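You operate a simulated robot arm through the tools that you are given. There is no shell and no other tool. Be economical: measure what you need, move in short steps, check, and stop when the job is done.

The job below is to be done with a simulated robot arm. You get a single attempt, and the scene is never put back.

TASK
Count the socket wrenches on the green table, then put as many of the green boxes from the green table on the brown table. Put the black box marked "605" from the blue table on the steel table and the black box labelled "639" on the grey rear housing there. Fetch the box that says "pulley" from the blue table and set it on the battery bench. Take the small blue tray from the blue table and leave it on the bottom shelf of the steel rack. Open the spacer drawer. The order is free.

It is judged by the outcome, as a careful person would: the job done as asked, and still so three seconds after it is handed in. It fails if anything else is knocked over, pushed out of place, dropped, spilled or broken.

THE ROBOT
A 7-joint arm with a vacuum gripper on a trunk, on a base that drives. Base frame: it is fixed to the floor where the robot stands at the start and does not move with it; the origin is under the middle of the robot, x ahead of it, y to its left, z up. Lengths are in m, angles in rad, forces in N, time in s.
With the tool pointing down near the work surface it reaches from about 0.1 to 0.62 m from the robot's upright axis, wherever it stands. Its first joint turns from -1.204 to 3.002 rad. Places, roughly: battery bench [-1.1, -3.8, 0.9]; black box [0.75, -2, 1]; bottom shelf of the steel rack [0.3, -3.8, 0.2]; brown table [0.7, 2, 0.9]; green box [0.75, -0.25, 1]; grey box, white box [0.5, -2, 1]; rear housing (10x10x3 cm) [0.7, -1.9, 0.9]; small blue tray (16x12x3 cm) [0.4, -1.5, 0.9]; socket wrench [0.5, 0.75, 1]; spacer drawer [-7, 2.4, 0.7]; steel table [-1, -1.8, 0.9]. Payload 1.06 kg.
Tool frame: the origin (TCP) lies in the middle of the cups' lips, and z points out of the cups. The gripper has 1 cup of 0.024 m across, covering 0.024 by 0.024 m (tool x, y); the bellows give 0.008 m. With the vacuum on, a cup seals on a smooth face that it is pressed against (1 to 4 N); it does not hold porous or soft things. The pull reaches 23 N.
Orientation is told as [roll, pitch, yaw] about the base's x, y, z axes, in that order, counted from this pose: with the cups facing straight down, the tool's x points along the base's -x, its y along +y and its z along -z.

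THE INTERFACE
- The arm moves only by the tool nudge_tool. Its argument "increments" is a list of rows, each a list of 6 numbers: the shift along the tool's x, y, z in m, then the turn, a rotation vector about the tool's x, y, z in rad. In form: [[x, y, z, wx, wy, wz], ...]. A call has 1 to 20 rows; each row shifts and turns the commanded pose from where the row before left it, along the tool's axes as they then stand. "valve" is the vacuum: 1 switches it on, 0 off, set as the call begins (left out, the last holds). Each row takes 0.2 s and may step no farther than 0.05 m and 0.15 rad from the row before; otherwise, or with a gripper value out of range, the whole call is refused. A pose out of reach is approached as far as the arm can. The call stops where the force on the tool passes 40 N (or 10 N more than at its start, if that is more) or the arm is blocked; 0.2 s more then pass. The pull builds up within a second once a cup has sealed. Time passes only in rows, and 0.2 s behind the last, so rows that do not move give it time. It gives the time, the measured TCP pose, the force on the tool (base axes) and the pull of the vacuum at its end, in the units of the frame above (readings bear some noise), with the torque about the TCP (base axes, N m) and any sound that the robot's microphone picked up, and new pictures: "views" is both (left out), scene, wrist or none.
- Cameras (640 x 400 px; columns grow to the right, rows downward): "scene" is now at [0.1959, 0.0059, 1.2231]; the picture's right is [0.24, -0.97, 0.00], its down [-0.06, -0.02, -1.00] and it looks along [0.97, 0.24, -0.07] (base axes); focal length 214 px, centre (320, 200). "wrist" rides on the gripper at [0.078, 0.019, -0.096] in the tool frame; the picture's right is [-0.23, 0.97, 0.00], its down [-0.71, -0.17, -0.69] and it looks along [-0.67, -0.16, 0.73] (tool axes); focal length 243 px, centre (320, 200). There is no depth. A picture from a camera that has moved, and an enlarged one, comes with that camera's place and axes in the base frame and with its lens. The place of the scene camera against the robot may be out by one fixed shift of up to 0.025 m in any direction.
- slide_trunk(by): slides the trunk up (or, below 0, down) by that many m; the arm and the scene camera ride with it, the base frame stays. It gives what a move gives, with no picture.
- base_move(legs): drives the robot by 1 to 6 legs, each [ahead, left, turn to the left] in m, m and rad, along the robot's own axes; the way and the turn of a leg run together, so that a leg with both is an arc; at most 1.5 m and 3.142 rad a leg. The arm and the cameras ride along, it lands a little off, and it stops where it bumps. It gives what a move gives, and a new picture of the scene camera.
- head_to(pan, tilt): turns the head with the scene camera to pan (to the left, within 1.396 rad either way) and tilt (down, from -0.506 to 1.204), counted from straight ahead of the robot. It gives what a move gives, and a new picture of the scene camera.
- inspect(camera, box): a new picture of the part [left, top, right, bottom] of that camera's present view, enlarged. The clock stands still meanwhile.
- finish_job(): hands the job in; it is judged then, once.

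Go step by step. Nothing tells you exact positions but the pictures and the camera data: compare them with the known pose of the tool, close in by small moves and look again before you grip or let go. The budget is 196 turns and 260 pictures, counting those below and the enlarged ones. Unless the task says otherwise, let go and move clear before handing in, and close with one line.

The tools are called as name(argument=value, ...) on one line, values as JSON. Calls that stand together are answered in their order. nudge_tool: Moves the arm, as the interface text tells. Its arguments: {"type":"object","properties":{"increments":{"type":"array","items":{"type":"array","items":{"type":"number"}}},"valve":{"type":"number"},"views":{"type":"string","enum":["both","scene","wrist","none"]}},"required":["increments"]} The other tools are called the same way: slide_trunk (by) slides the trunk up or down; base_move (legs) drives the base; head_to (pan, tilt) turns the head that bears the scene camera; inspect (camera, box) takes an enlarged picture of a part of a camera's view; finish_job () hands the job in.

At the start:

```text
time: 0.0
position: [0.3344, -0.0458, 1.2196]
orientation: [0.001, 0.0, -0.001]
force: [-0.3, 0.0, -0.8]
wrist_torque: [0.0, 0.0, -0.01]
pull: 0.0
trunk travel left (down, up): [-0.344, 0.148]
robot x, y, heading: [-0.0007, -0.0013, -0.0]
head pan, tilt: [0.248, 0.066]
```

scene: 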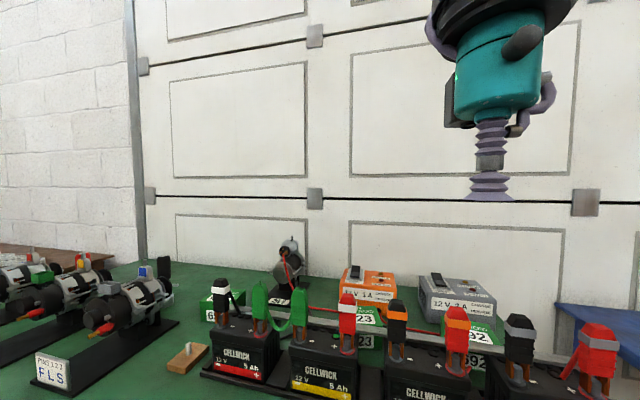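
wrist: 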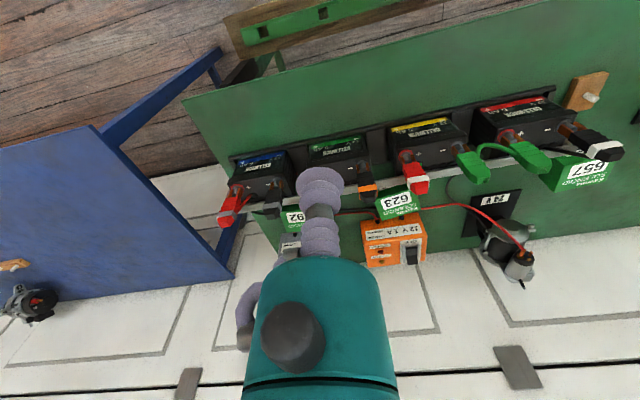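

I see a green table ahead with batteries, green boxes, chargers and a motor. I'll look around the green table first to count the socket wrenches.

head_to(pan=0.9, tilt=0.5)

head_to(pan=0.0, tilt=0.6)

head_to(pan=-0.9, tilt=0.4)

```text
time: 1.0
position: [0.3333, -0.0462, 1.2191]
orientation: [0.0, -0.002, -0.001]
force: [-0.2, -0.4, -0.3]
wrist_torque: [-0.03, 0.01, 0.0]
pull: 0.1
trunk travel left (down, up): [-0.344, 0.148]
robot x, y, heading: [0.0033, -0.0004, 0.001]
head pan, tilt: [0.901, 0.499]
camera scene: at [0.1638, 0.0548, 1.183], right [0.78, -0.62, 0.0], down [-0.3, -0.37, -0.88], along [0.55, 0.69, -0.48], focal length 214 px, centre (320, 200)
```

scene: 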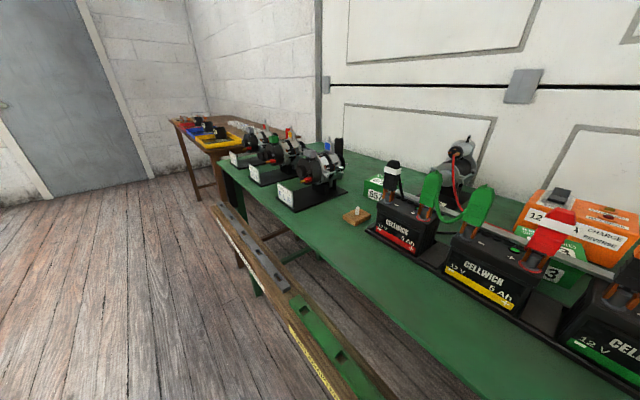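

```text
time: 2.2
position: [0.3342, -0.0462, 1.2196]
orientation: [0.003, 0.0, -0.001]
force: [-0.7, -0.6, 0.4]
wrist_torque: [0.01, -0.01, -0.01]
pull: 0.2
trunk travel left (down, up): [-0.344, 0.148]
robot x, y, heading: [0.0012, 0.0002, 0.003]
head pan, tilt: [0.0, 0.6]
camera scene: at [0.1956, -0.0164, 1.1738], right [0.0, -1.0, 0.0], down [-0.56, 0.0, -0.83], along [0.83, 0.0, -0.56], focal length 214 px, centre (320, 200)
```

scene: 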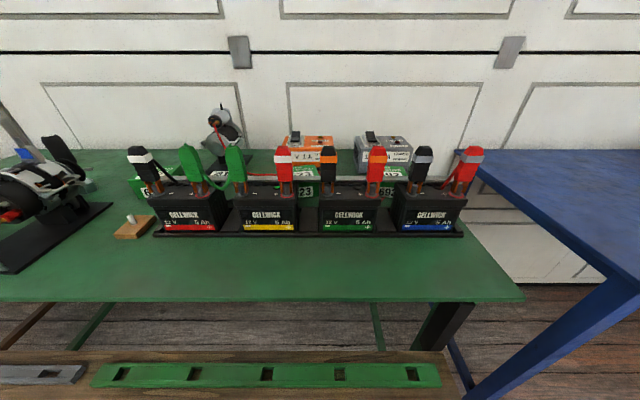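

```text
time: 3.4
position: [0.335, -0.0462, 1.2199]
orientation: [0.002, -0.001, -0.001]
force: [0.5, -0.1, -0.6]
wrist_torque: [-0.02, -0.01, -0.01]
pull: 0.0
trunk travel left (down, up): [-0.344, 0.148]
robot x, y, heading: [0.002, -0.0029, -0.002]
head pan, tilt: [-0.901, 0.4]
camera scene: at [0.1648, -0.0891, 1.192], right [-0.78, -0.62, 0.0], down [-0.24, 0.3, -0.92], along [0.57, -0.72, -0.39], focal length 214 px, centre (320, 200)
```

scene: 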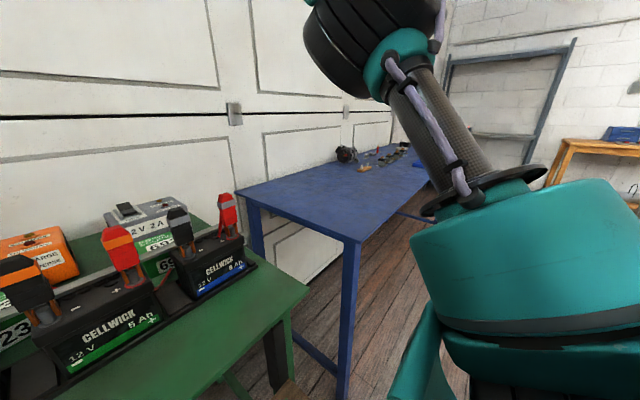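

I'll look in detail at the left part of the green table where the wrenches should be, and down at the rail by the robot.

head_to(pan=0.8, tilt=1.1)

head_to(pan=0.9, tilt=0.3)

inspect(camera="scene", box=[180, 160, 420, 310])

```text
time: 5.2
position: [0.3348, -0.0461, 1.2192]
orientation: [0.002, -0.001, -0.002]
force: [0.1, -0.7, -0.3]
wrist_torque: [0.0, 0.01, -0.02]
pull: 0.1
trunk travel left (down, up): [-0.344, 0.148]
robot x, y, heading: [0.0018, -0.0013, -0.002]
head pan, tilt: [0.799, 1.1]
camera scene: at [0.1513, 0.0287, 1.1352], right [0.72, -0.7, 0.0], down [-0.62, -0.64, -0.45], along [0.32, 0.33, -0.89], focal length 214 px, centre (320, 200)
```

scene: 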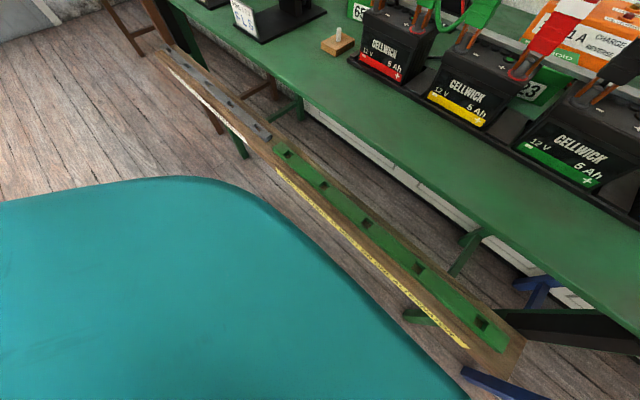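

```text
time: 6.3
position: [0.3342, -0.046, 1.221]
orientation: [0.002, -0.002, -0.002]
force: [0.7, -0.3, -0.2]
wrist_torque: [0.02, 0.06, -0.05]
pull: 0.2
trunk travel left (down, up): [-0.344, 0.148]
robot x, y, heading: [0.0025, -0.0006, -0.002]
head pan, tilt: [0.901, 0.3]
camera scene: at [0.1653, 0.0567, 1.2013], right [0.78, -0.62, 0.0], down [-0.18, -0.23, -0.96], along [0.59, 0.75, -0.3], focal length 214 px, centre (320, 200)
```

scene: 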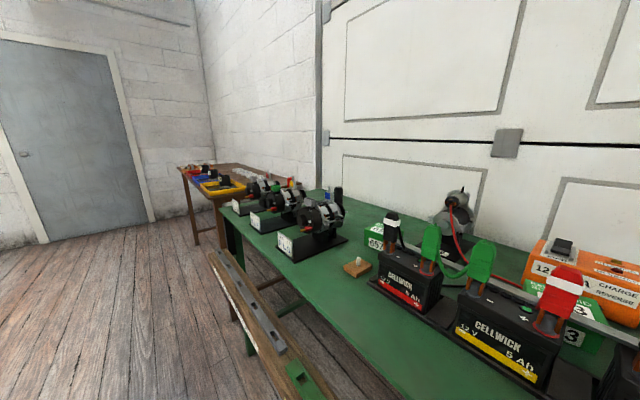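

```text
2.67 times, centred on (300, 235) of scene
camera zoom: at [0.1653, 0.0567, 1.2013], right [0.78, -0.62, 0.0], down [-0.18, -0.23, -0.96], along [0.59, 0.75, -0.3], focal length 572 px, centre (373, 107)
```

zoom: 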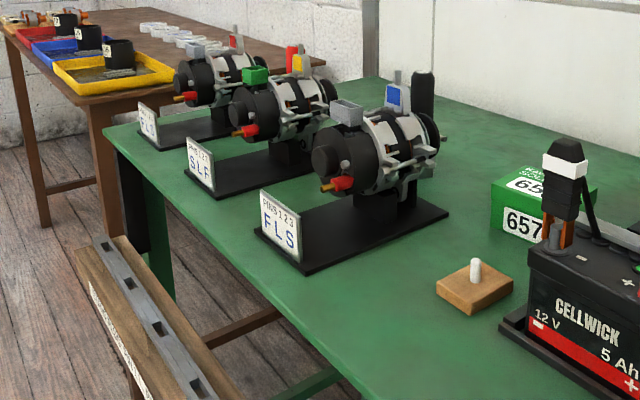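

There are three alternators to the left with things on and behind them, possibly wrenches. I'll drive left parallel to the table to look at them.

base_move(legs=[[0, 0.7, 0]])

head_to(pan=0.2, tilt=0.4)

inspect(camera="scene", box=[120, 130, 440, 330])

```text
time: 13.1
position: [0.3338, 0.6769, 1.2194]
orientation: [0.002, -0.001, 0.005]
force: [-0.1, -0.6, 0.3]
wrist_torque: [0.01, 0.01, -0.01]
pull: 0.1
trunk travel left (down, up): [-0.344, 0.148]
robot x, y, heading: [-0.0068, 0.7203, 0.006]
head pan, tilt: [0.901, 0.3]
camera scene: at [0.1625, 0.7786, 1.2013], right [0.79, -0.62, 0.0], down [-0.18, -0.23, -0.96], along [0.59, 0.75, -0.3], focal length 214 px, centre (320, 200)
```

scene: 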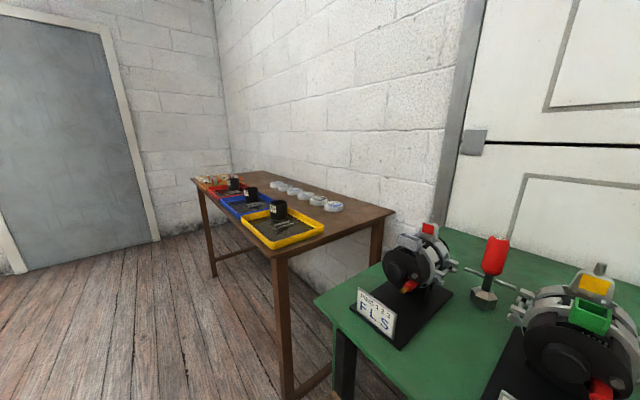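

```text
time: 14.1
position: [0.3322, 0.6774, 1.2198]
orientation: [0.003, 0.001, 0.004]
force: [-0.7, -0.7, -0.5]
wrist_torque: [0.0, -0.01, 0.04]
pull: 0.1
trunk travel left (down, up): [-0.344, 0.148]
robot x, y, heading: [-0.0001, 0.7242, 0.004]
head pan, tilt: [0.201, 0.4]
camera scene: at [0.1956, 0.7241, 1.1921], right [0.21, -0.98, 0.0], down [-0.38, -0.08, -0.92], along [0.9, 0.19, -0.39], focal length 214 px, centre (320, 200)
```

scene: 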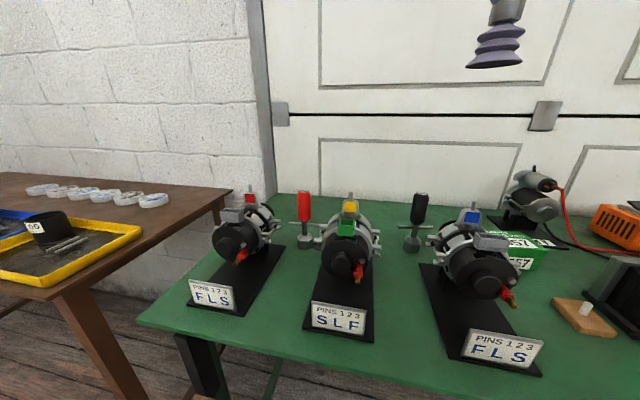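

```text
2.00 times, centred on (280, 230) of scene
camera zoom: at [0.1956, 0.7241, 1.1921], right [0.21, -0.98, 0.0], down [-0.38, -0.08, -0.92], along [0.9, 0.19, -0.39], focal length 429 px, centre (400, 140)
```

zoom: 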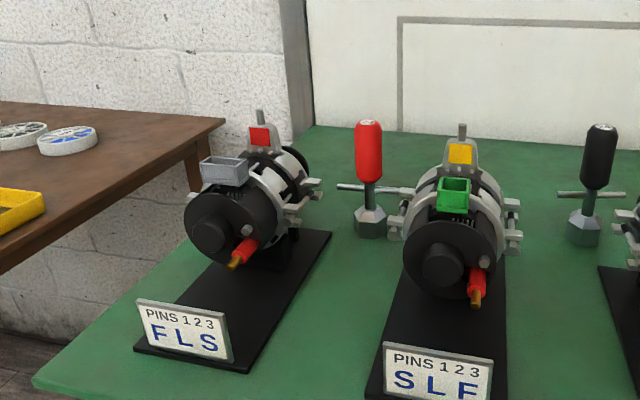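

I see two T-handled socket wrenches (red and black handles). I'll check with the wrist camera and a higher head view that none hides behind an alternator.

slide_trunk(by=0.14)

nudge_tool(increments=[[0, 0, 0, 0, 0, 0]], views="both")

head_to(pan=0.0, tilt=0.7)

```text
time: 15.8
position: [0.3336, 0.6772, 1.3588]
orientation: [-0.001, 0.001, 0.005]
force: [0.0, 0.3, 0.1]
wrist_torque: [0.02, 0.03, 0.0]
pull: 0.1
trunk travel left (down, up): [-0.484, 0.008]
robot x, y, heading: [-0.0024, 0.7222, 0.005]
head pan, tilt: [0.201, 0.4]
```

```text
time: 16.2
position: [0.3326, 0.6772, 1.3608]
orientation: [-0.001, 0.001, 0.005]
force: [-0.2, 0.2, -1.4]
wrist_torque: [-0.02, 0.0, 0.02]
pull: 0.0
trunk travel left (down, up): [-0.484, 0.008]
robot x, y, heading: [-0.0001, 0.7222, 0.007]
head pan, tilt: [0.201, 0.4]
camera scene: at [0.1144, 0.7235, 1.3476], right [0.21, -0.98, 0.0], down [-0.38, -0.08, -0.92], along [0.9, 0.19, -0.39], focal length 214 px, centre (320, 200)
camera wrist: at [0.2548, 0.6945, 1.4555], right [0.23, 0.97, 0.0], down [0.71, -0.17, 0.68], along [0.67, -0.16, -0.73], focal length 243 px, centre (320, 200)
```

scene: 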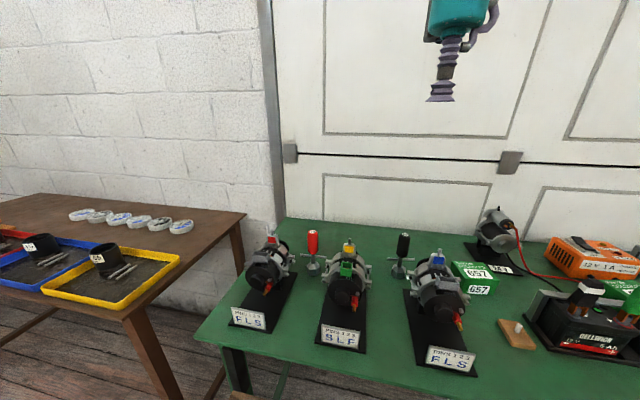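
wrist: 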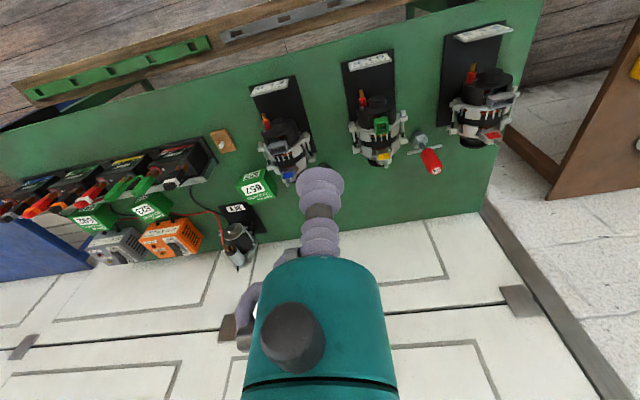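

```text
time: 17.0
position: [0.3329, 0.6773, 1.3602]
orientation: [0.003, -0.001, 0.005]
force: [0.1, 0.3, -0.1]
wrist_torque: [0.02, -0.01, 0.0]
pull: 0.1
trunk travel left (down, up): [-0.484, 0.008]
robot x, y, heading: [-0.0027, 0.7246, 0.007]
head pan, tilt: [0.0, 0.7]
camera scene: at [0.1086, 0.705, 1.3209], right [0.01, -1.0, 0.0], down [-0.64, 0.0, -0.77], along [0.77, 0.01, -0.64], focal length 214 px, centre (320, 200)
```

scene: 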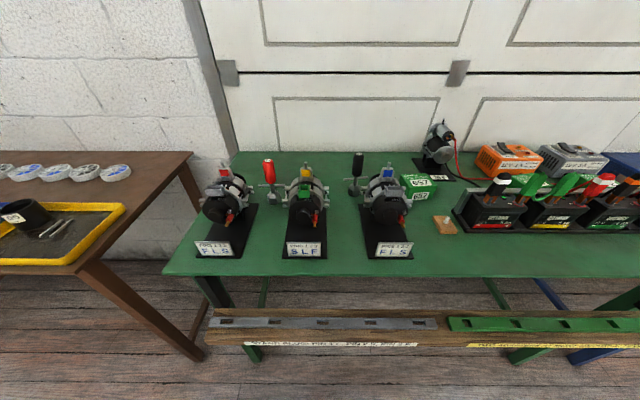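

There are two socket wrenches, so two green boxes go to the brown table. I'll check the rail in front and the clearance before moving ahead, and zoom on the green boxes.

inspect(camera="scene", box=[200, 300, 640, 360])

inspect(camera="wrist", box=[60, 100, 320, 270])

head_to(pan=0.0, tilt=1.2)

```text
1.45 times, centred on (420, 330) of scene
camera zoom: at [0.1086, 0.705, 1.3209], right [0.01, -1.0, 0.0], down [-0.64, 0.0, -0.77], along [0.77, 0.01, -0.64], focal length 312 px, centre (174, 11)
```

zoom: 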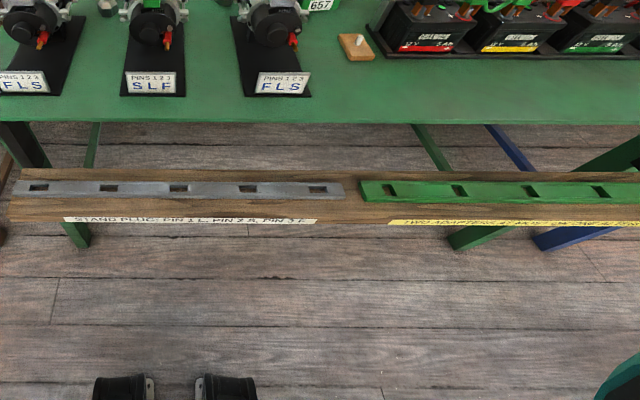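

```text
2.35 times, centred on (190, 185) of wrist
camera zoom: at [0.2546, 0.6944, 1.4557], right [0.23, 0.97, 0.0], down [0.71, -0.17, 0.69], along [0.67, -0.16, -0.73], focal length 571 px, centre (626, 235)
```

zoom: 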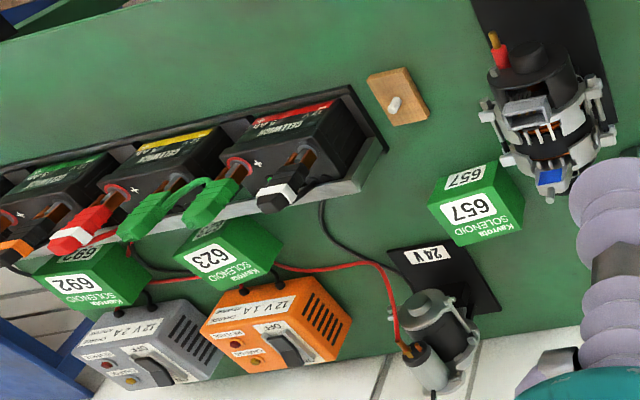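

```text
time: 17.9
position: [0.3338, 0.6776, 1.3602]
orientation: [0.003, 0.0, 0.006]
force: [0.0, 0.2, -0.5]
wrist_torque: [0.0, 0.02, -0.04]
pull: 0.2
trunk travel left (down, up): [-0.484, 0.008]
robot x, y, heading: [-0.0019, 0.7198, 0.008]
head pan, tilt: [0.0, 1.201]
camera scene: at [0.0796, 0.7048, 1.2849], right [0.01, -1.0, 0.0], down [-0.93, -0.01, -0.36], along [0.36, 0.0, -0.93], focal length 214 px, centre (320, 200)
```

scene: 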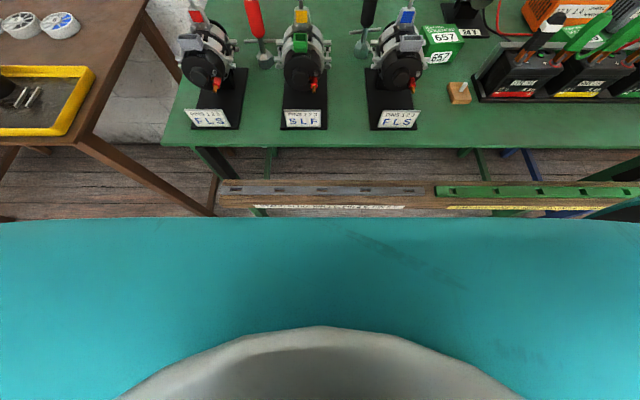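

Rail is fixed along the table front. I'll drive to be in line with green box 657 (≈[0.62, 0.43]) and creep ahead a little for reach.

base_move(legs=[[0.0, -0.29, 0], [0.05, 0, 0]])

nudge_tool(increments=[[-0.05, 0, 0, 0, 0, 0], [-0.05, 0, 0, 0, 0, 0]], views="both")

```text
time: 21.6
position: [0.386, 0.3813, 1.3595]
orientation: [0.002, 0.0, -0.001]
force: [-0.6, 0.9, -0.5]
wrist_torque: [-0.01, 0.04, -0.01]
pull: 0.1
trunk travel left (down, up): [-0.484, 0.008]
robot x, y, heading: [0.0487, 0.425, -0.0]
head pan, tilt: [0.0, 1.201]
camera scene: at [0.1327, 0.41, 1.2847], right [0.0, -1.0, 0.0], down [-0.93, 0.0, -0.36], along [0.36, 0.0, -0.93], focal length 214 px, centre (320, 200)
```

scene: 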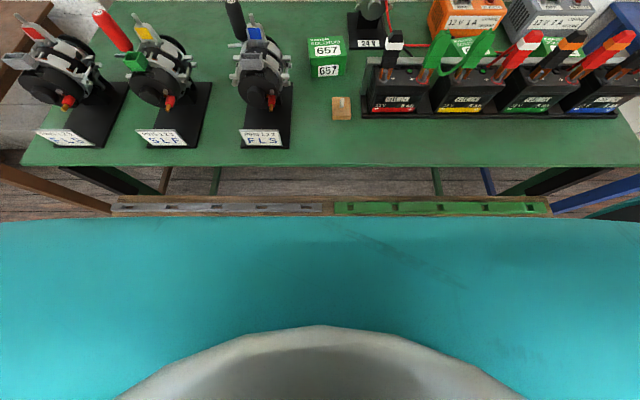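

```text
time: 22.2
position: [0.4866, 0.3803, 1.3577]
orientation: [-0.003, -0.001, 0.004]
force: [-0.5, -0.5, 1.1]
wrist_torque: [-0.01, 0.02, 0.02]
pull: 0.2
trunk travel left (down, up): [-0.484, 0.008]
robot x, y, heading: [0.0511, 0.4262, 0.004]
head pan, tilt: [0.0, 1.201]
camera scene: at [0.1319, 0.4108, 1.2847], right [0.0, -1.0, 0.0], down [-0.93, 0.0, -0.36], along [0.36, 0.0, -0.93], focal length 214 px, centre (320, 200)
camera wrist: at [0.408, 0.3981, 1.4531], right [0.23, 0.97, 0.0], down [0.71, -0.17, 0.69], along [0.67, -0.16, -0.73], focal length 243 px, centre (320, 200)
```

scene: 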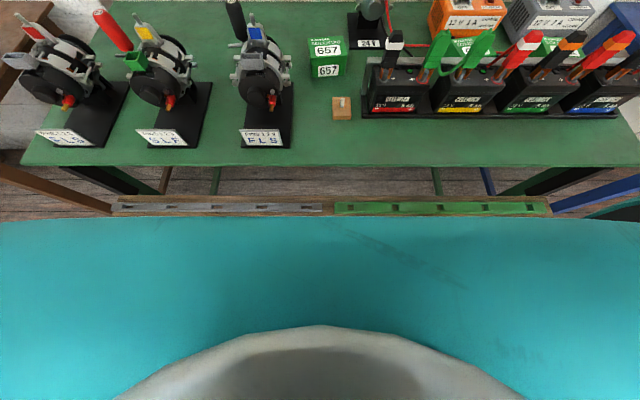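
wrist: 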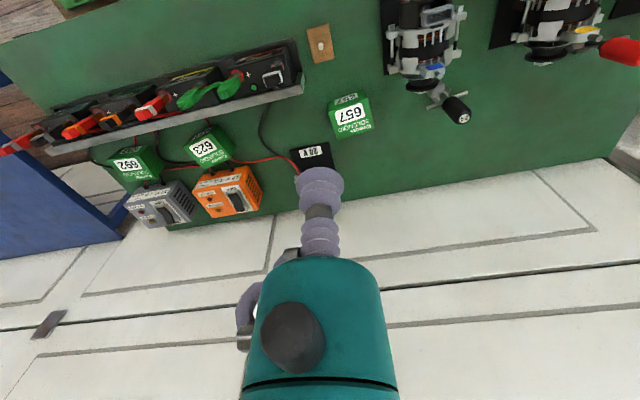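

Triangulating, box 657's top centre is near [0.66, 0.41, 0.92]. I'll move over it and descend partway, then look.

nudge_tool(increments=[[-0.045, 0.01, 0.03, 0, 0, 0], [-0.045, 0.01, 0.03, 0, 0, 0], [-0.045, 0.01, 0.03, 0, 0, 0], [-0.03, 0.0, 0.05, 0, 0, 0], [0, 0, 0.05, 0, 0, 0], [0, 0, 0.05, 0, 0, 0], [0, 0, 0.05, 0, 0, 0]], views="wrist")

```text
refused: row 1 steps farther than a row can; nothing moved
```

nudge_tool(increments=[[-0.04, 0.01, 0.02, 0, 0, 0], [-0.04, 0.01, 0.02, 0, 0, 0], [-0.04, 0.01, 0.02, 0, 0, 0], [-0.03, 0.0, 0.03, 0, 0, 0], [-0.02, 0, 0.04, 0, 0, 0], [0, 0, 0.05, 0, 0, 0], [0, 0, 0.05, 0, 0, 0], [0, 0, 0.05, 0, 0, 0]], views="wrist")

```text
time: 24.0
position: [0.5821, 0.4006, 1.0706]
orientation: [0.002, -0.001, 0.0]
force: [-0.7, 0.1, 0.4]
wrist_torque: [-0.02, 0.02, -0.02]
pull: 0.0
out of reach, approached as far as the arm can: row 1, 2, 3, 4
trunk travel left (down, up): [-0.484, 0.008]
robot x, y, heading: [0.0468, 0.4251, 0.004]
head pan, tilt: [0.0, 1.201]
camera wrist: at [0.5041, 0.4183, 1.1668], right [0.23, 0.97, 0.0], down [0.71, -0.17, 0.69], along [0.67, -0.16, -0.73], focal length 243 px, centre (320, 200)
```

wrist: 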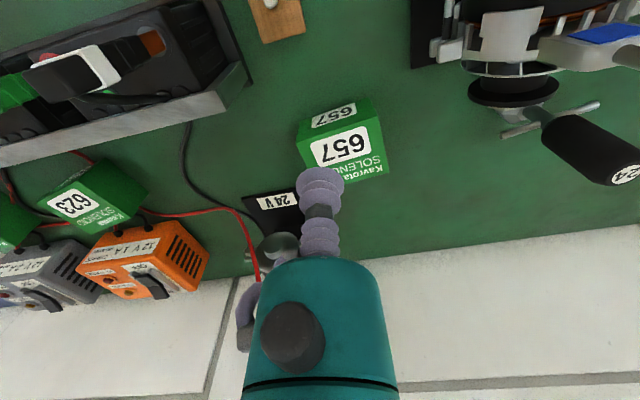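

Box 657 confirmed at about [0.66, 0.41], top ≈0.92. Moving out over it and lower.

nudge_tool(increments=[[-0.02, 0.002, 0.03, 0, 0, 0], [-0.03, 0.002, 0.03, 0, 0, 0], [-0.025, 0.0, 0.03, 0, 0, 0], [0, 0, 0.01, 0, 0, 0]], views="wrist")

```text
time: 25.0
position: [0.6178, 0.4055, 1.0178]
orientation: [0.002, 0.0, 0.003]
force: [0.5, 0.0, 0.3]
wrist_torque: [-0.01, -0.01, 0.0]
pull: 0.1
out of reach, approached as far as the arm can: row 2, 3
trunk travel left (down, up): [-0.484, 0.008]
robot x, y, heading: [0.0486, 0.4247, 0.002]
head pan, tilt: [0.0, 1.201]
camera wrist: at [0.5392, 0.4225, 1.1132], right [0.23, 0.97, 0.0], down [0.71, -0.17, 0.68], along [0.67, -0.16, -0.73], focal length 243 px, centre (320, 200)
```

wrist: 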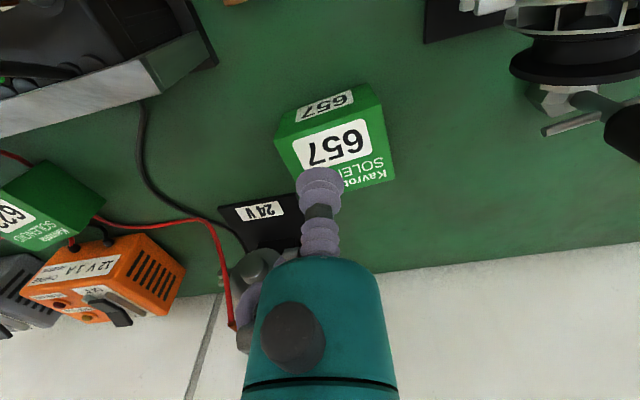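

Reach grows as the tool goes lower, so I'll go down to 0.95 and then out.

nudge_tool(increments=[[0, 0, 0.03, 0, 0, 0], [-0.01, 0.002, 0.025, 0, 0, 0], [-0.015, 0.0, 0.01, 0, 0, 0], [-0.015, 0, 0.0, 0, 0, 0]], views="wrist")

```text
time: 26.0
position: [0.6162, 0.401, 0.96]
orientation: [0.002, 0.002, 0.001]
force: [0.2, 0.1, 0.8]
wrist_torque: [-0.02, 0.01, 0.02]
pull: 0.1
out of reach, approached as far as the arm can: row 2, 3, 4
trunk travel left (down, up): [-0.484, 0.008]
robot x, y, heading: [0.0508, 0.4278, 0.0]
head pan, tilt: [0.0, 1.201]
camera wrist: at [0.5387, 0.4175, 1.0552], right [0.24, 0.97, 0.0], down [0.71, -0.17, 0.68], along [0.67, -0.16, -0.73], focal length 243 px, centre (320, 200)
```

wrist: 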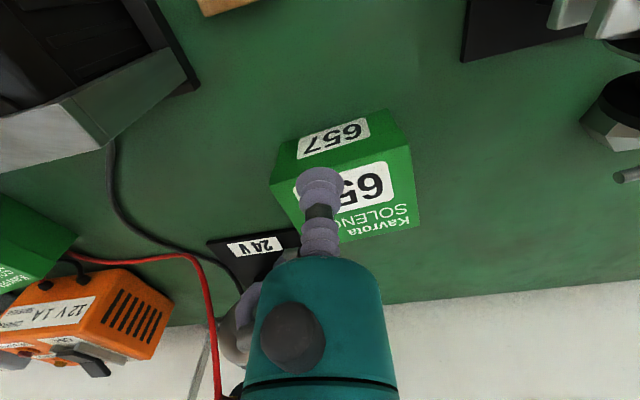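

Reach is short with the trunk up; the trunk seems to lean back when raised. I'll raise the tool, lower the trunk 0.14 and try the reach again.

nudge_tool(increments=[[0.01, 0, -0.05, 0, 0, 0], [0.01, 0, -0.045, 0, 0, 0], [0.0, 0.0, -0.05, 0, 0, 0]], views="none")

slide_trunk(by=-0.14)

nudge_tool(increments=[[-0.03, 0.005, 0.0, 0, 0, 0], [-0.03, 0.0, 0.0, 0, 0, 0]], views="both")

```text
refused: row 1 steps farther than a row can; nothing moved
```

```text
time: 26.7
position: [0.6162, 0.4002, 0.9248]
orientation: [0.01, 0.008, -0.006]
force: [-3.8, -2.2, 26.9]
wrist_torque: [0.1, -0.64, -0.01]
pull: 0.1
trunk travel left (down, up): [-0.451, 0.041]
robot x, y, heading: [0.0531, 0.4258, -0.004]
head pan, tilt: [0.0, 1.201]
stopped: the force on the tool passed its limit at 58 N (the readings are from after the stop); the commanded pose is now the measured one
```

```text
time: 27.1
position: [0.6321, 0.4064, 0.9242]
orientation: [0.008, 0.012, 0.009]
force: [-3.5, 2.5, 16.8]
wrist_torque: [-0.01, -0.3, 0.04]
pull: 0.1
out of reach, approached as far as the arm can: row 1
trunk travel left (down, up): [-0.451, 0.041]
robot x, y, heading: [0.0477, 0.4271, -0.004]
head pan, tilt: [0.0, 1.201]
stopped in row 1: the force on the tool passed its limit at 50 N (the readings are from after the stop); the commanded pose is now the measured one
camera scene: at [0.1628, 0.4104, 1.2493], right [0.0, -1.0, 0.0], down [-0.93, 0.0, -0.36], along [0.36, 0.0, -0.93], focal length 214 px, centre (320, 200)
camera wrist: at [0.5545, 0.4231, 1.0204], right [0.23, 0.97, 0.0], down [0.72, -0.17, 0.68], along [0.66, -0.15, -0.74], focal length 243 px, centre (320, 200)
```

scene: 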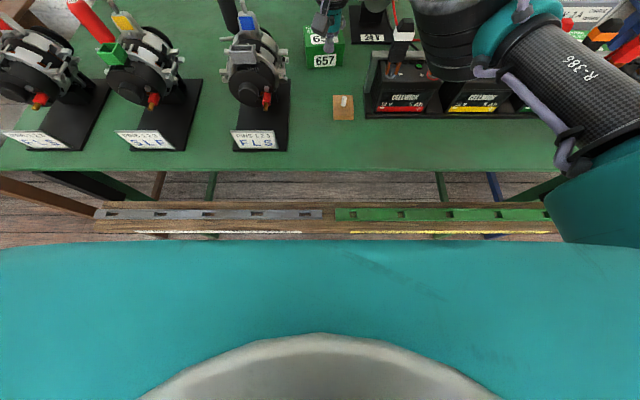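
wrist: 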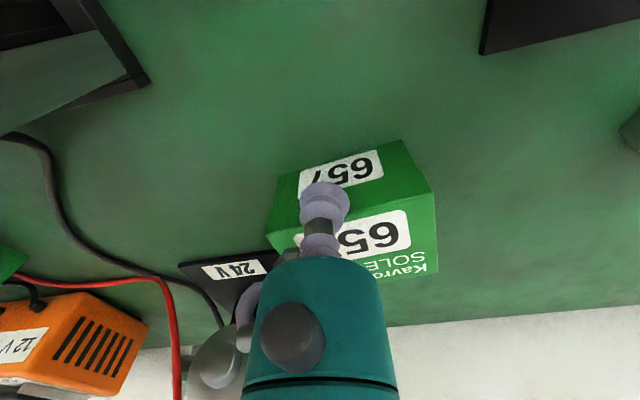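

I pressed the box top at z≈0.925 near its front edge. I'll lift off, then lower the trunk properly.

nudge_tool(increments=[[0, 0, -0.045, 0, 0, 0], [0, 0, -0.045, 0, 0, 0], [0.0, 0.0, -0.045, 0, 0, 0]], views="none")

```text
time: 27.9
position: [0.6329, 0.4083, 1.0571]
orientation: [0.003, 0.015, 0.01]
force: [0.0, -0.4, -1.0]
wrist_torque: [0.04, -0.01, -0.01]
pull: 0.1
trunk travel left (down, up): [-0.451, 0.041]
robot x, y, heading: [0.0501, 0.4281, 0.001]
head pan, tilt: [0.0, 1.201]
```

slide_trunk(by=-0.1)

nudge_tool(increments=[[-0.015, 0.0, 0.0, 0, 0, 0], [-0.015, 0.0, 0.0, 0, 0, 0]], views="wrist")

```text
time: 29.2
position: [0.6348, 0.4056, 0.9558]
orientation: [0.005, 0.013, 0.009]
force: [0.5, 0.2, 0.4]
wrist_torque: [-0.02, 0.02, 0.02]
pull: 0.1
trunk travel left (down, up): [-0.351, 0.141]
robot x, y, heading: [0.0503, 0.4246, 0.005]
head pan, tilt: [0.0, 1.201]
```

```text
time: 29.8
position: [0.6628, 0.4059, 0.955]
orientation: [0.006, 0.016, 0.009]
force: [0.7, 0.7, 0.1]
wrist_torque: [0.0, -0.02, 0.0]
pull: 0.1
trunk travel left (down, up): [-0.351, 0.141]
robot x, y, heading: [0.0481, 0.4229, 0.001]
head pan, tilt: [0.0, 1.201]
camera wrist: at [0.5873, 0.4233, 1.0525], right [0.23, 0.97, 0.0], down [0.72, -0.17, 0.67], along [0.66, -0.15, -0.74], focal length 243 px, centre (320, 200)
```

wrist: 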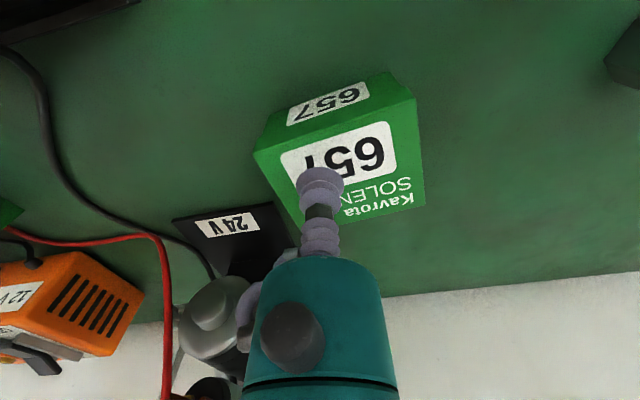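

Now over the box; shift a bit left, go down with vacuum on.

nudge_tool(increments=[[0, 0.012, 0.015, 0, -0.013, 0], [0, 0, 0.012, 0, 0, 0], [0, 0, 0.006, 0, 0, 0], [0, 0, 0, 0, 0, 0], [0, 0, 0, 0, 0, 0]], valve=1, views="wrist")

```text
time: 31.0
position: [0.6614, 0.4189, 0.9262]
orientation: [0.007, -0.003, 0.008]
force: [11.1, 5.9, 32.7]
wrist_torque: [-0.12, 0.17, 0.06]
pull: 23.1
trunk travel left (down, up): [-0.351, 0.141]
robot x, y, heading: [0.0526, 0.426, -0.002]
head pan, tilt: [0.0, 1.201]
camera wrist: at [0.5849, 0.4351, 1.0217], right [0.23, 0.97, 0.01], down [0.71, -0.17, 0.69], along [0.67, -0.15, -0.73], focal length 243 px, centre (320, 200)
```

wrist: 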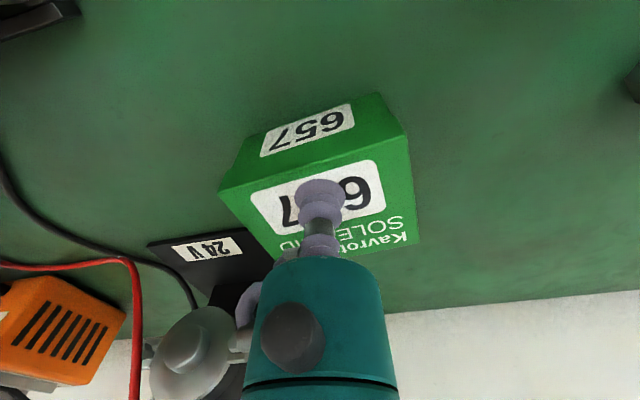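

Sealed. Lift straight up, then pull back.

nudge_tool(increments=[[0, 0, -0.02, 0, 0, 0], [0, 0, -0.04, 0, 0, 0], [0, 0, -0.04, 0, 0, 0], [0, 0, -0.04, 0, 0, 0], [0.03, 0, -0.035, 0, 0, 0], [0.03, 0, -0.035, 0, 0, 0], [0.04, 0, -0.02, 0, 0, 0], [0.045, 0, 0, 0, 0, 0], [0.045, 0, 0, 0, 0, 0]], views="both")

```text
time: 33.0
position: [0.447, 0.4131, 1.1336]
orientation: [0.006, 0.0, 0.009]
force: [-0.8, -0.3, -3.4]
wrist_torque: [0.04, 0.07, -0.02]
pull: 22.6
out of reach, approached as far as the arm can: row 2, 3, 4
trunk travel left (down, up): [-0.351, 0.141]
robot x, y, heading: [0.0469, 0.4216, -0.0]
head pan, tilt: [0.0, 1.201]
camera scene: at [0.2111, 0.41, 1.1364], right [0.0, -1.0, 0.0], down [-0.93, 0.0, -0.36], along [0.36, 0.0, -0.93], focal length 214 px, centre (320, 200)
camera wrist: at [0.3691, 0.4302, 1.2288], right [0.23, 0.97, 0.0], down [0.71, -0.17, 0.68], along [0.67, -0.15, -0.73], focal length 243 px, centre (320, 200)
```

scene: 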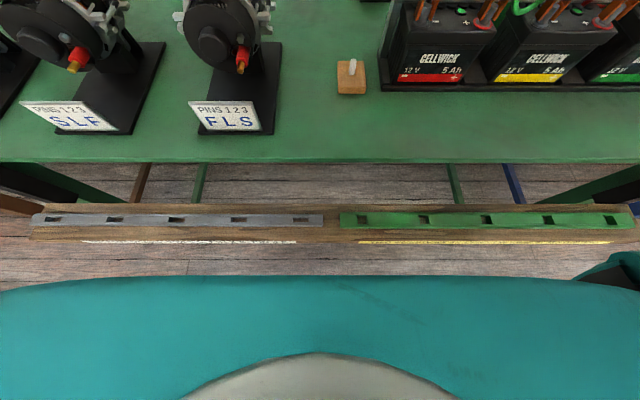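
wrist: 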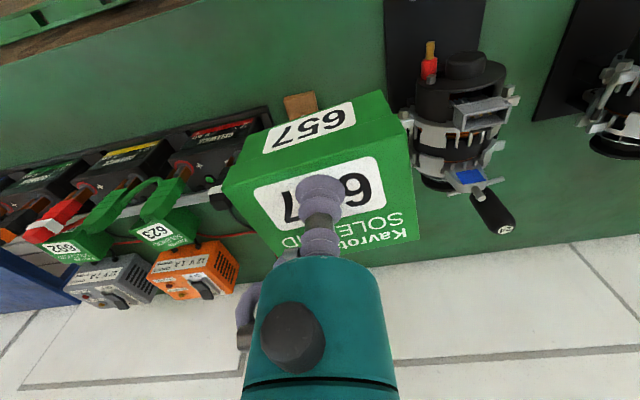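

Holding box 657. I'll retract and drive left to the brown table.

nudge_tool(increments=[[0.045, 0, 0, 0, 0, 0], [0.045, 0, 0, 0, 0, 0]], views="none")

base_move(legs=[[-0.1, 0, 0], [0, 1.1, 0]])

head_to(pan=0.3, tilt=0.75)

```text
time: 33.6
position: [0.3741, 0.4123, 1.133]
orientation: [0.012, 0.01, -0.025]
force: [16.7, -3.8, 1.3]
wrist_torque: [0.42, 2.46, 0.04]
pull: 22.8
trunk travel left (down, up): [-0.351, 0.141]
robot x, y, heading: [0.0476, 0.428, -0.002]
head pan, tilt: [0.0, 1.201]
stopped in row 2: the force on the tool passed its limit at 122 N (the readings are from after the stop); the commanded pose is now the measured one
```

```text
time: 35.0
position: [0.2724, 0.4122, 1.1333]
orientation: [0.013, 0.012, -0.025]
force: [2.8, -1.6, -1.6]
wrist_torque: [0.2, 0.54, 0.1]
pull: 22.3
trunk travel left (down, up): [-0.351, 0.141]
robot x, y, heading: [-0.0555, 0.4243, -0.0]
head pan, tilt: [0.0, 1.201]
stopped in leg 2: the force on the tool passed its limit at 41 N (the readings are from after the stop); the commanded pose is now the measured one
camera scene: at [0.1074, 0.4101, 1.1361], right [0.01, -1.0, 0.0], down [-0.93, -0.01, -0.36], along [0.36, 0.0, -0.93], focal length 214 px, centre (320, 200)
```

scene: 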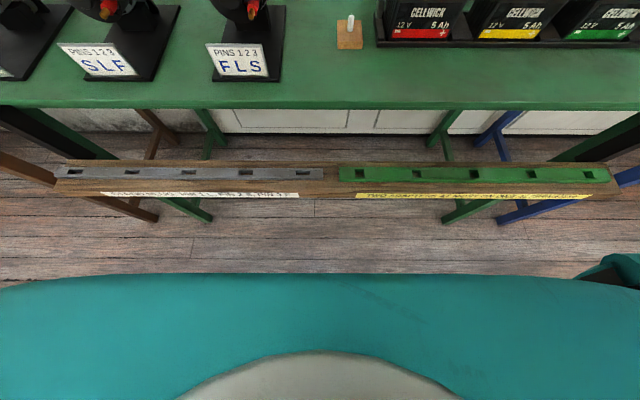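

```text
time: 35.9
position: [0.2752, 0.4132, 1.1352]
orientation: [0.026, 0.016, -0.057]
force: [64.6, 63.8, 68.3]
wrist_torque: [-5.23, 14.55, -7.92]
pull: 22.9
trunk travel left (down, up): [-0.351, 0.141]
robot x, y, heading: [-0.0557, 0.4249, 0.003]
head pan, tilt: [0.3, 0.75]
camera scene: at [0.1172, 0.4205, 1.1455], right [0.16, -0.99, 0.0], down [-0.86, -0.14, -0.5], along [0.49, 0.08, -0.87], focal length 214 px, centre (320, 200)
```

scene: 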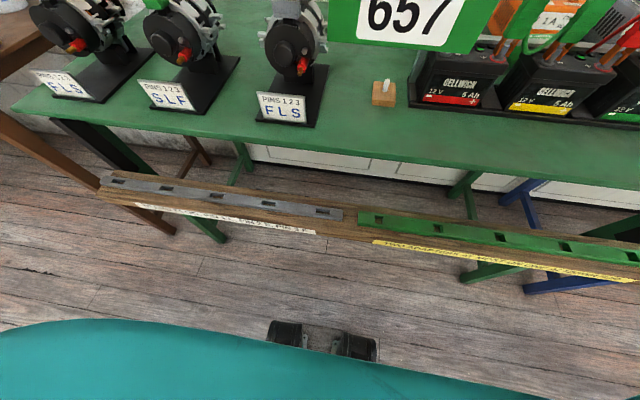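

The box is pressing against the robot's own head. I'll move the arm outward again.

nudge_tool(increments=[[-0.03, 0, 0, 0, 0, 0], [-0.04, 0, 0, 0, 0, 0], [-0.04, 0, 0, 0, 0, 0]], views="both")

```text
time: 36.7
position: [0.379, 0.4081, 1.1312]
orientation: [0.01, 0.011, -0.024]
force: [-1.4, -0.2, -4.0]
wrist_torque: [-0.04, 0.06, 0.02]
pull: 22.7
trunk travel left (down, up): [-0.351, 0.141]
robot x, y, heading: [-0.057, 0.4274, 0.0]
head pan, tilt: [0.3, 0.75]
camera scene: at [0.1311, 0.4345, 1.168], right [0.3, -0.95, 0.0], down [-0.65, -0.2, -0.73], along [0.7, 0.22, -0.68], focal length 214 px, centre (320, 200)
camera wrist: at [0.3036, 0.4261, 1.2275], right [0.26, 0.97, 0.01], down [0.71, -0.2, 0.68], along [0.65, -0.17, -0.74], focal length 243 px, centre (320, 200)
```

scene: 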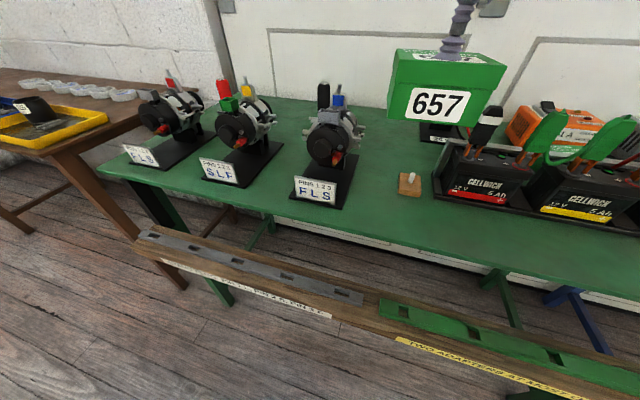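
wrist: 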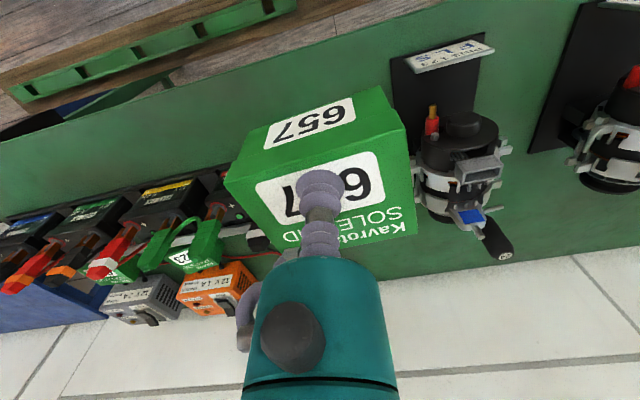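

Now free. I'll back off another 0.12 and drive left to the brown table.

base_move(legs=[[-0.12, 0, 0], [0, 1.2, 0]])

head_to(pan=0.5, tilt=0.5)

```text
time: 48.3
position: [0.2474, 1.6099, 1.1309]
orientation: [0.014, 0.009, -0.015]
force: [-0.9, 0.4, -4.1]
wrist_torque: [0.0, 0.09, -0.02]
pull: 23.4
trunk travel left (down, up): [-0.351, 0.141]
robot x, y, heading: [-0.1865, 1.6242, 0.017]
head pan, tilt: [0.3, 0.75]
camera scene: at [-0.0005, 1.634, 1.168], right [0.31, -0.95, 0.0], down [-0.65, -0.21, -0.73], along [0.7, 0.23, -0.68], focal length 214 px, centre (320, 200)
```

scene: 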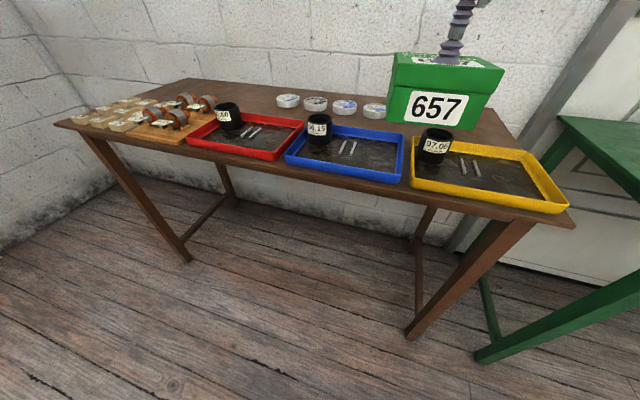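

```text
time: 49.0
position: [0.2485, 1.6109, 1.1316]
orientation: [0.011, 0.01, -0.015]
force: [0.0, 0.9, -4.0]
wrist_torque: [-0.01, 0.08, -0.01]
pull: 23.3
trunk travel left (down, up): [-0.351, 0.141]
robot x, y, heading: [-0.1832, 1.6246, 0.016]
head pan, tilt: [0.499, 0.499]
camera scene: at [-0.0001, 1.653, 1.1899], right [0.49, -0.87, 0.0], down [-0.42, -0.24, -0.88], along [0.76, 0.43, -0.48], focal length 214 px, centre (320, 200)
```

scene: 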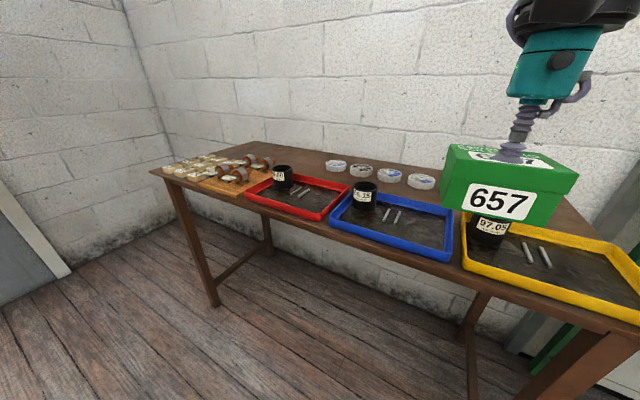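

Free space is at the right-rear of the brown table behind the yellow tray. I'll drive there and look from above.

base_move(legs=[[0, -0.24, -0.016], [0.2, 0, 0]])

head_to(pan=0.0, tilt=0.6)

nudge_tool(increments=[[-0.03, 0, 0, 0, 0, 0]], views="both")

```text
time: 53.0
position: [0.4493, 1.3598, 1.1317]
orientation: [0.013, 0.011, -0.035]
force: [-0.2, -0.6, -4.4]
wrist_torque: [0.03, 0.09, 0.01]
pull: 23.3
trunk travel left (down, up): [-0.351, 0.141]
robot x, y, heading: [0.0167, 1.3841, -0.008]
head pan, tilt: [0.499, 0.499]
camera scene: at [0.2016, 1.4084, 1.1899], right [0.47, -0.88, 0.0], down [-0.42, -0.23, -0.88], along [0.77, 0.41, -0.48], focal length 214 px, centre (320, 200)
```

scene: 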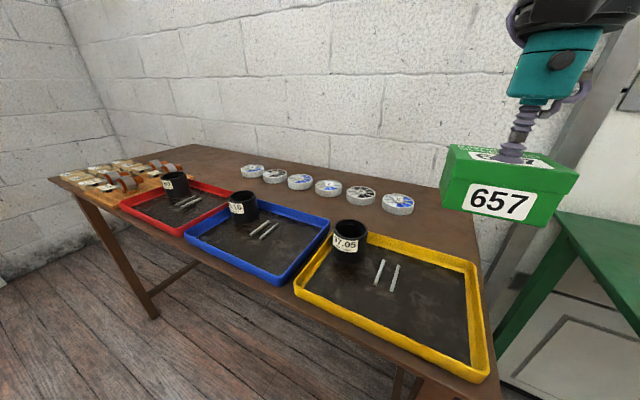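

```text
time: 53.9
position: [0.4475, 1.3594, 1.1325]
orientation: [0.013, 0.011, -0.035]
force: [-0.1, -0.4, -3.6]
wrist_torque: [0.0, 0.05, 0.03]
pull: 23.4
trunk travel left (down, up): [-0.351, 0.141]
robot x, y, heading: [0.0146, 1.386, -0.003]
head pan, tilt: [0.0, 0.6]
camera scene: at [0.2092, 1.3649, 1.1809], right [-0.01, -1.0, 0.0], down [-0.56, 0.0, -0.83], along [0.83, -0.01, -0.56], focal length 214 px, centre (320, 200)
```

scene: 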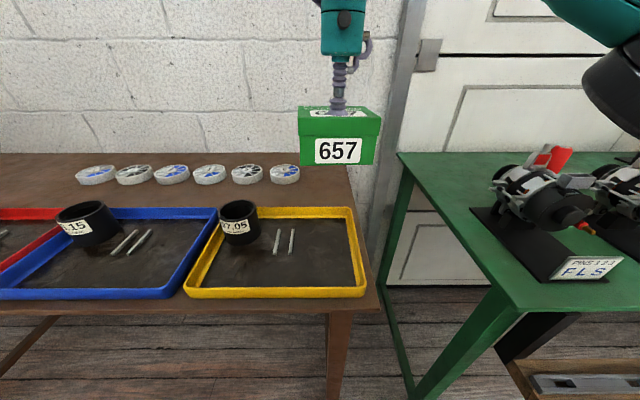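

```text
time: 54.3
position: [0.4769, 1.3587, 1.1298]
orientation: [0.012, 0.012, -0.036]
force: [0.3, 0.3, -4.5]
wrist_torque: [0.02, 0.07, -0.03]
pull: 22.8
trunk travel left (down, up): [-0.351, 0.141]
robot x, y, heading: [0.0149, 1.3815, -0.007]
head pan, tilt: [0.0, 0.6]
camera scene: at [0.2095, 1.3649, 1.1809], right [-0.01, -1.0, 0.0], down [-0.57, 0.0, -0.82], along [0.82, -0.01, -0.57], focal length 214 px, centre (320, 200)
camera wrist: at [0.4013, 1.3781, 1.227], right [0.27, 0.96, 0.01], down [0.71, -0.21, 0.68], along [0.65, -0.17, -0.74], focal length 243 px, centre (320, 200)
```

scene: 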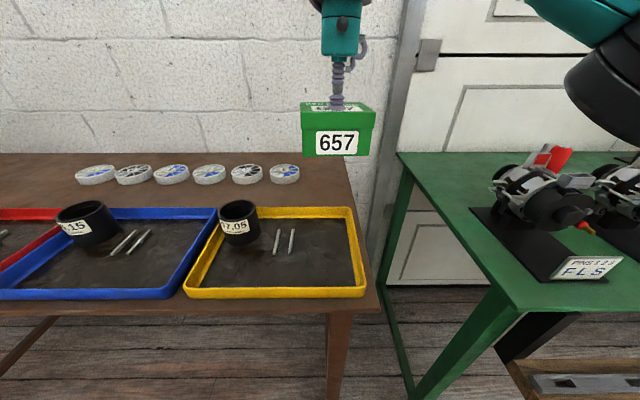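
wrist: 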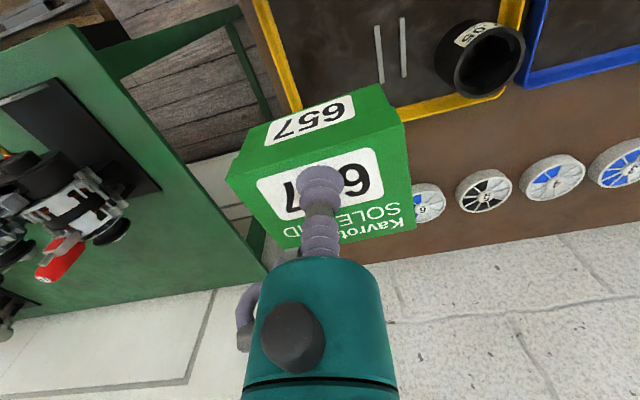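

I'll set box 657 at about [0.655, 1.32], behind the yellow tray and right of the rings. Creeping forward for reach.

base_move(legs=[[0.05, 0, 0]])

nudge_tool(increments=[[-0.03, -0.01, 0.01, 0, 0, 0], [-0.03, -0.01, 0.01, 0, 0, 0], [-0.03, -0.01, 0.02, 0, 0, 0], [-0.025, -0.004, 0.02, 0, 0, 0]], views="both")

```text
time: 55.2
position: [0.5272, 1.3583, 1.1298]
orientation: [0.012, 0.011, -0.036]
force: [-0.5, 0.3, -4.1]
wrist_torque: [0.0, 0.1, 0.01]
pull: 23.1
trunk travel left (down, up): [-0.351, 0.141]
robot x, y, heading: [0.0658, 1.3846, -0.003]
head pan, tilt: [0.0, 0.6]
camera scene: at [0.2593, 1.3644, 1.1808], right [-0.01, -1.0, 0.0], down [-0.57, 0.0, -0.82], along [0.82, -0.01, -0.57], focal length 214 px, centre (320, 200)
```

scene: 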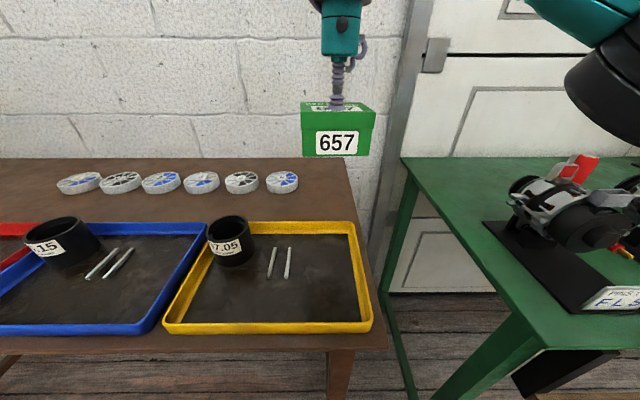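

```text
time: 56.2
position: [0.6396, 1.3212, 1.0684]
orientation: [0.013, 0.012, -0.035]
force: [0.2, -0.2, -3.2]
wrist_torque: [-0.01, 0.08, -0.02]
pull: 22.8
trunk travel left (down, up): [-0.351, 0.141]
robot x, y, heading: [0.0657, 1.3842, -0.006]
head pan, tilt: [0.0, 0.6]
camera scene: at [0.2589, 1.3645, 1.1809], right [-0.01, -1.0, 0.0], down [-0.57, 0.0, -0.82], along [0.82, -0.01, -0.57], focal length 214 px, centre (320, 200)
camera wrist: at [0.5649, 1.3389, 1.1648], right [0.27, 0.96, 0.01], down [0.71, -0.2, 0.68], along [0.65, -0.17, -0.74], focal length 243 px, centre (320, 200)
```

scene: 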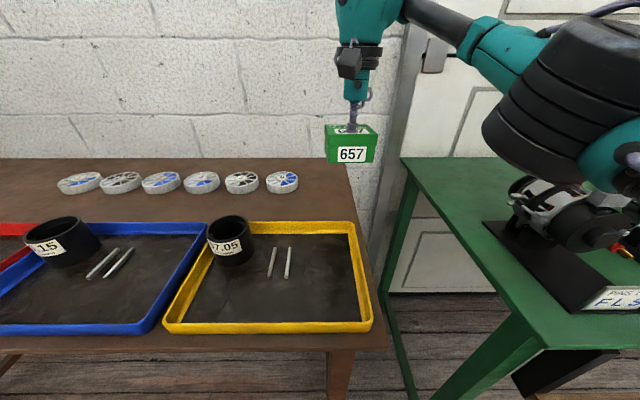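
wrist: 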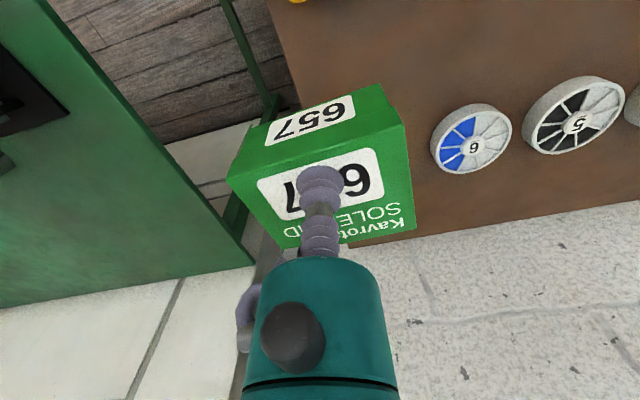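

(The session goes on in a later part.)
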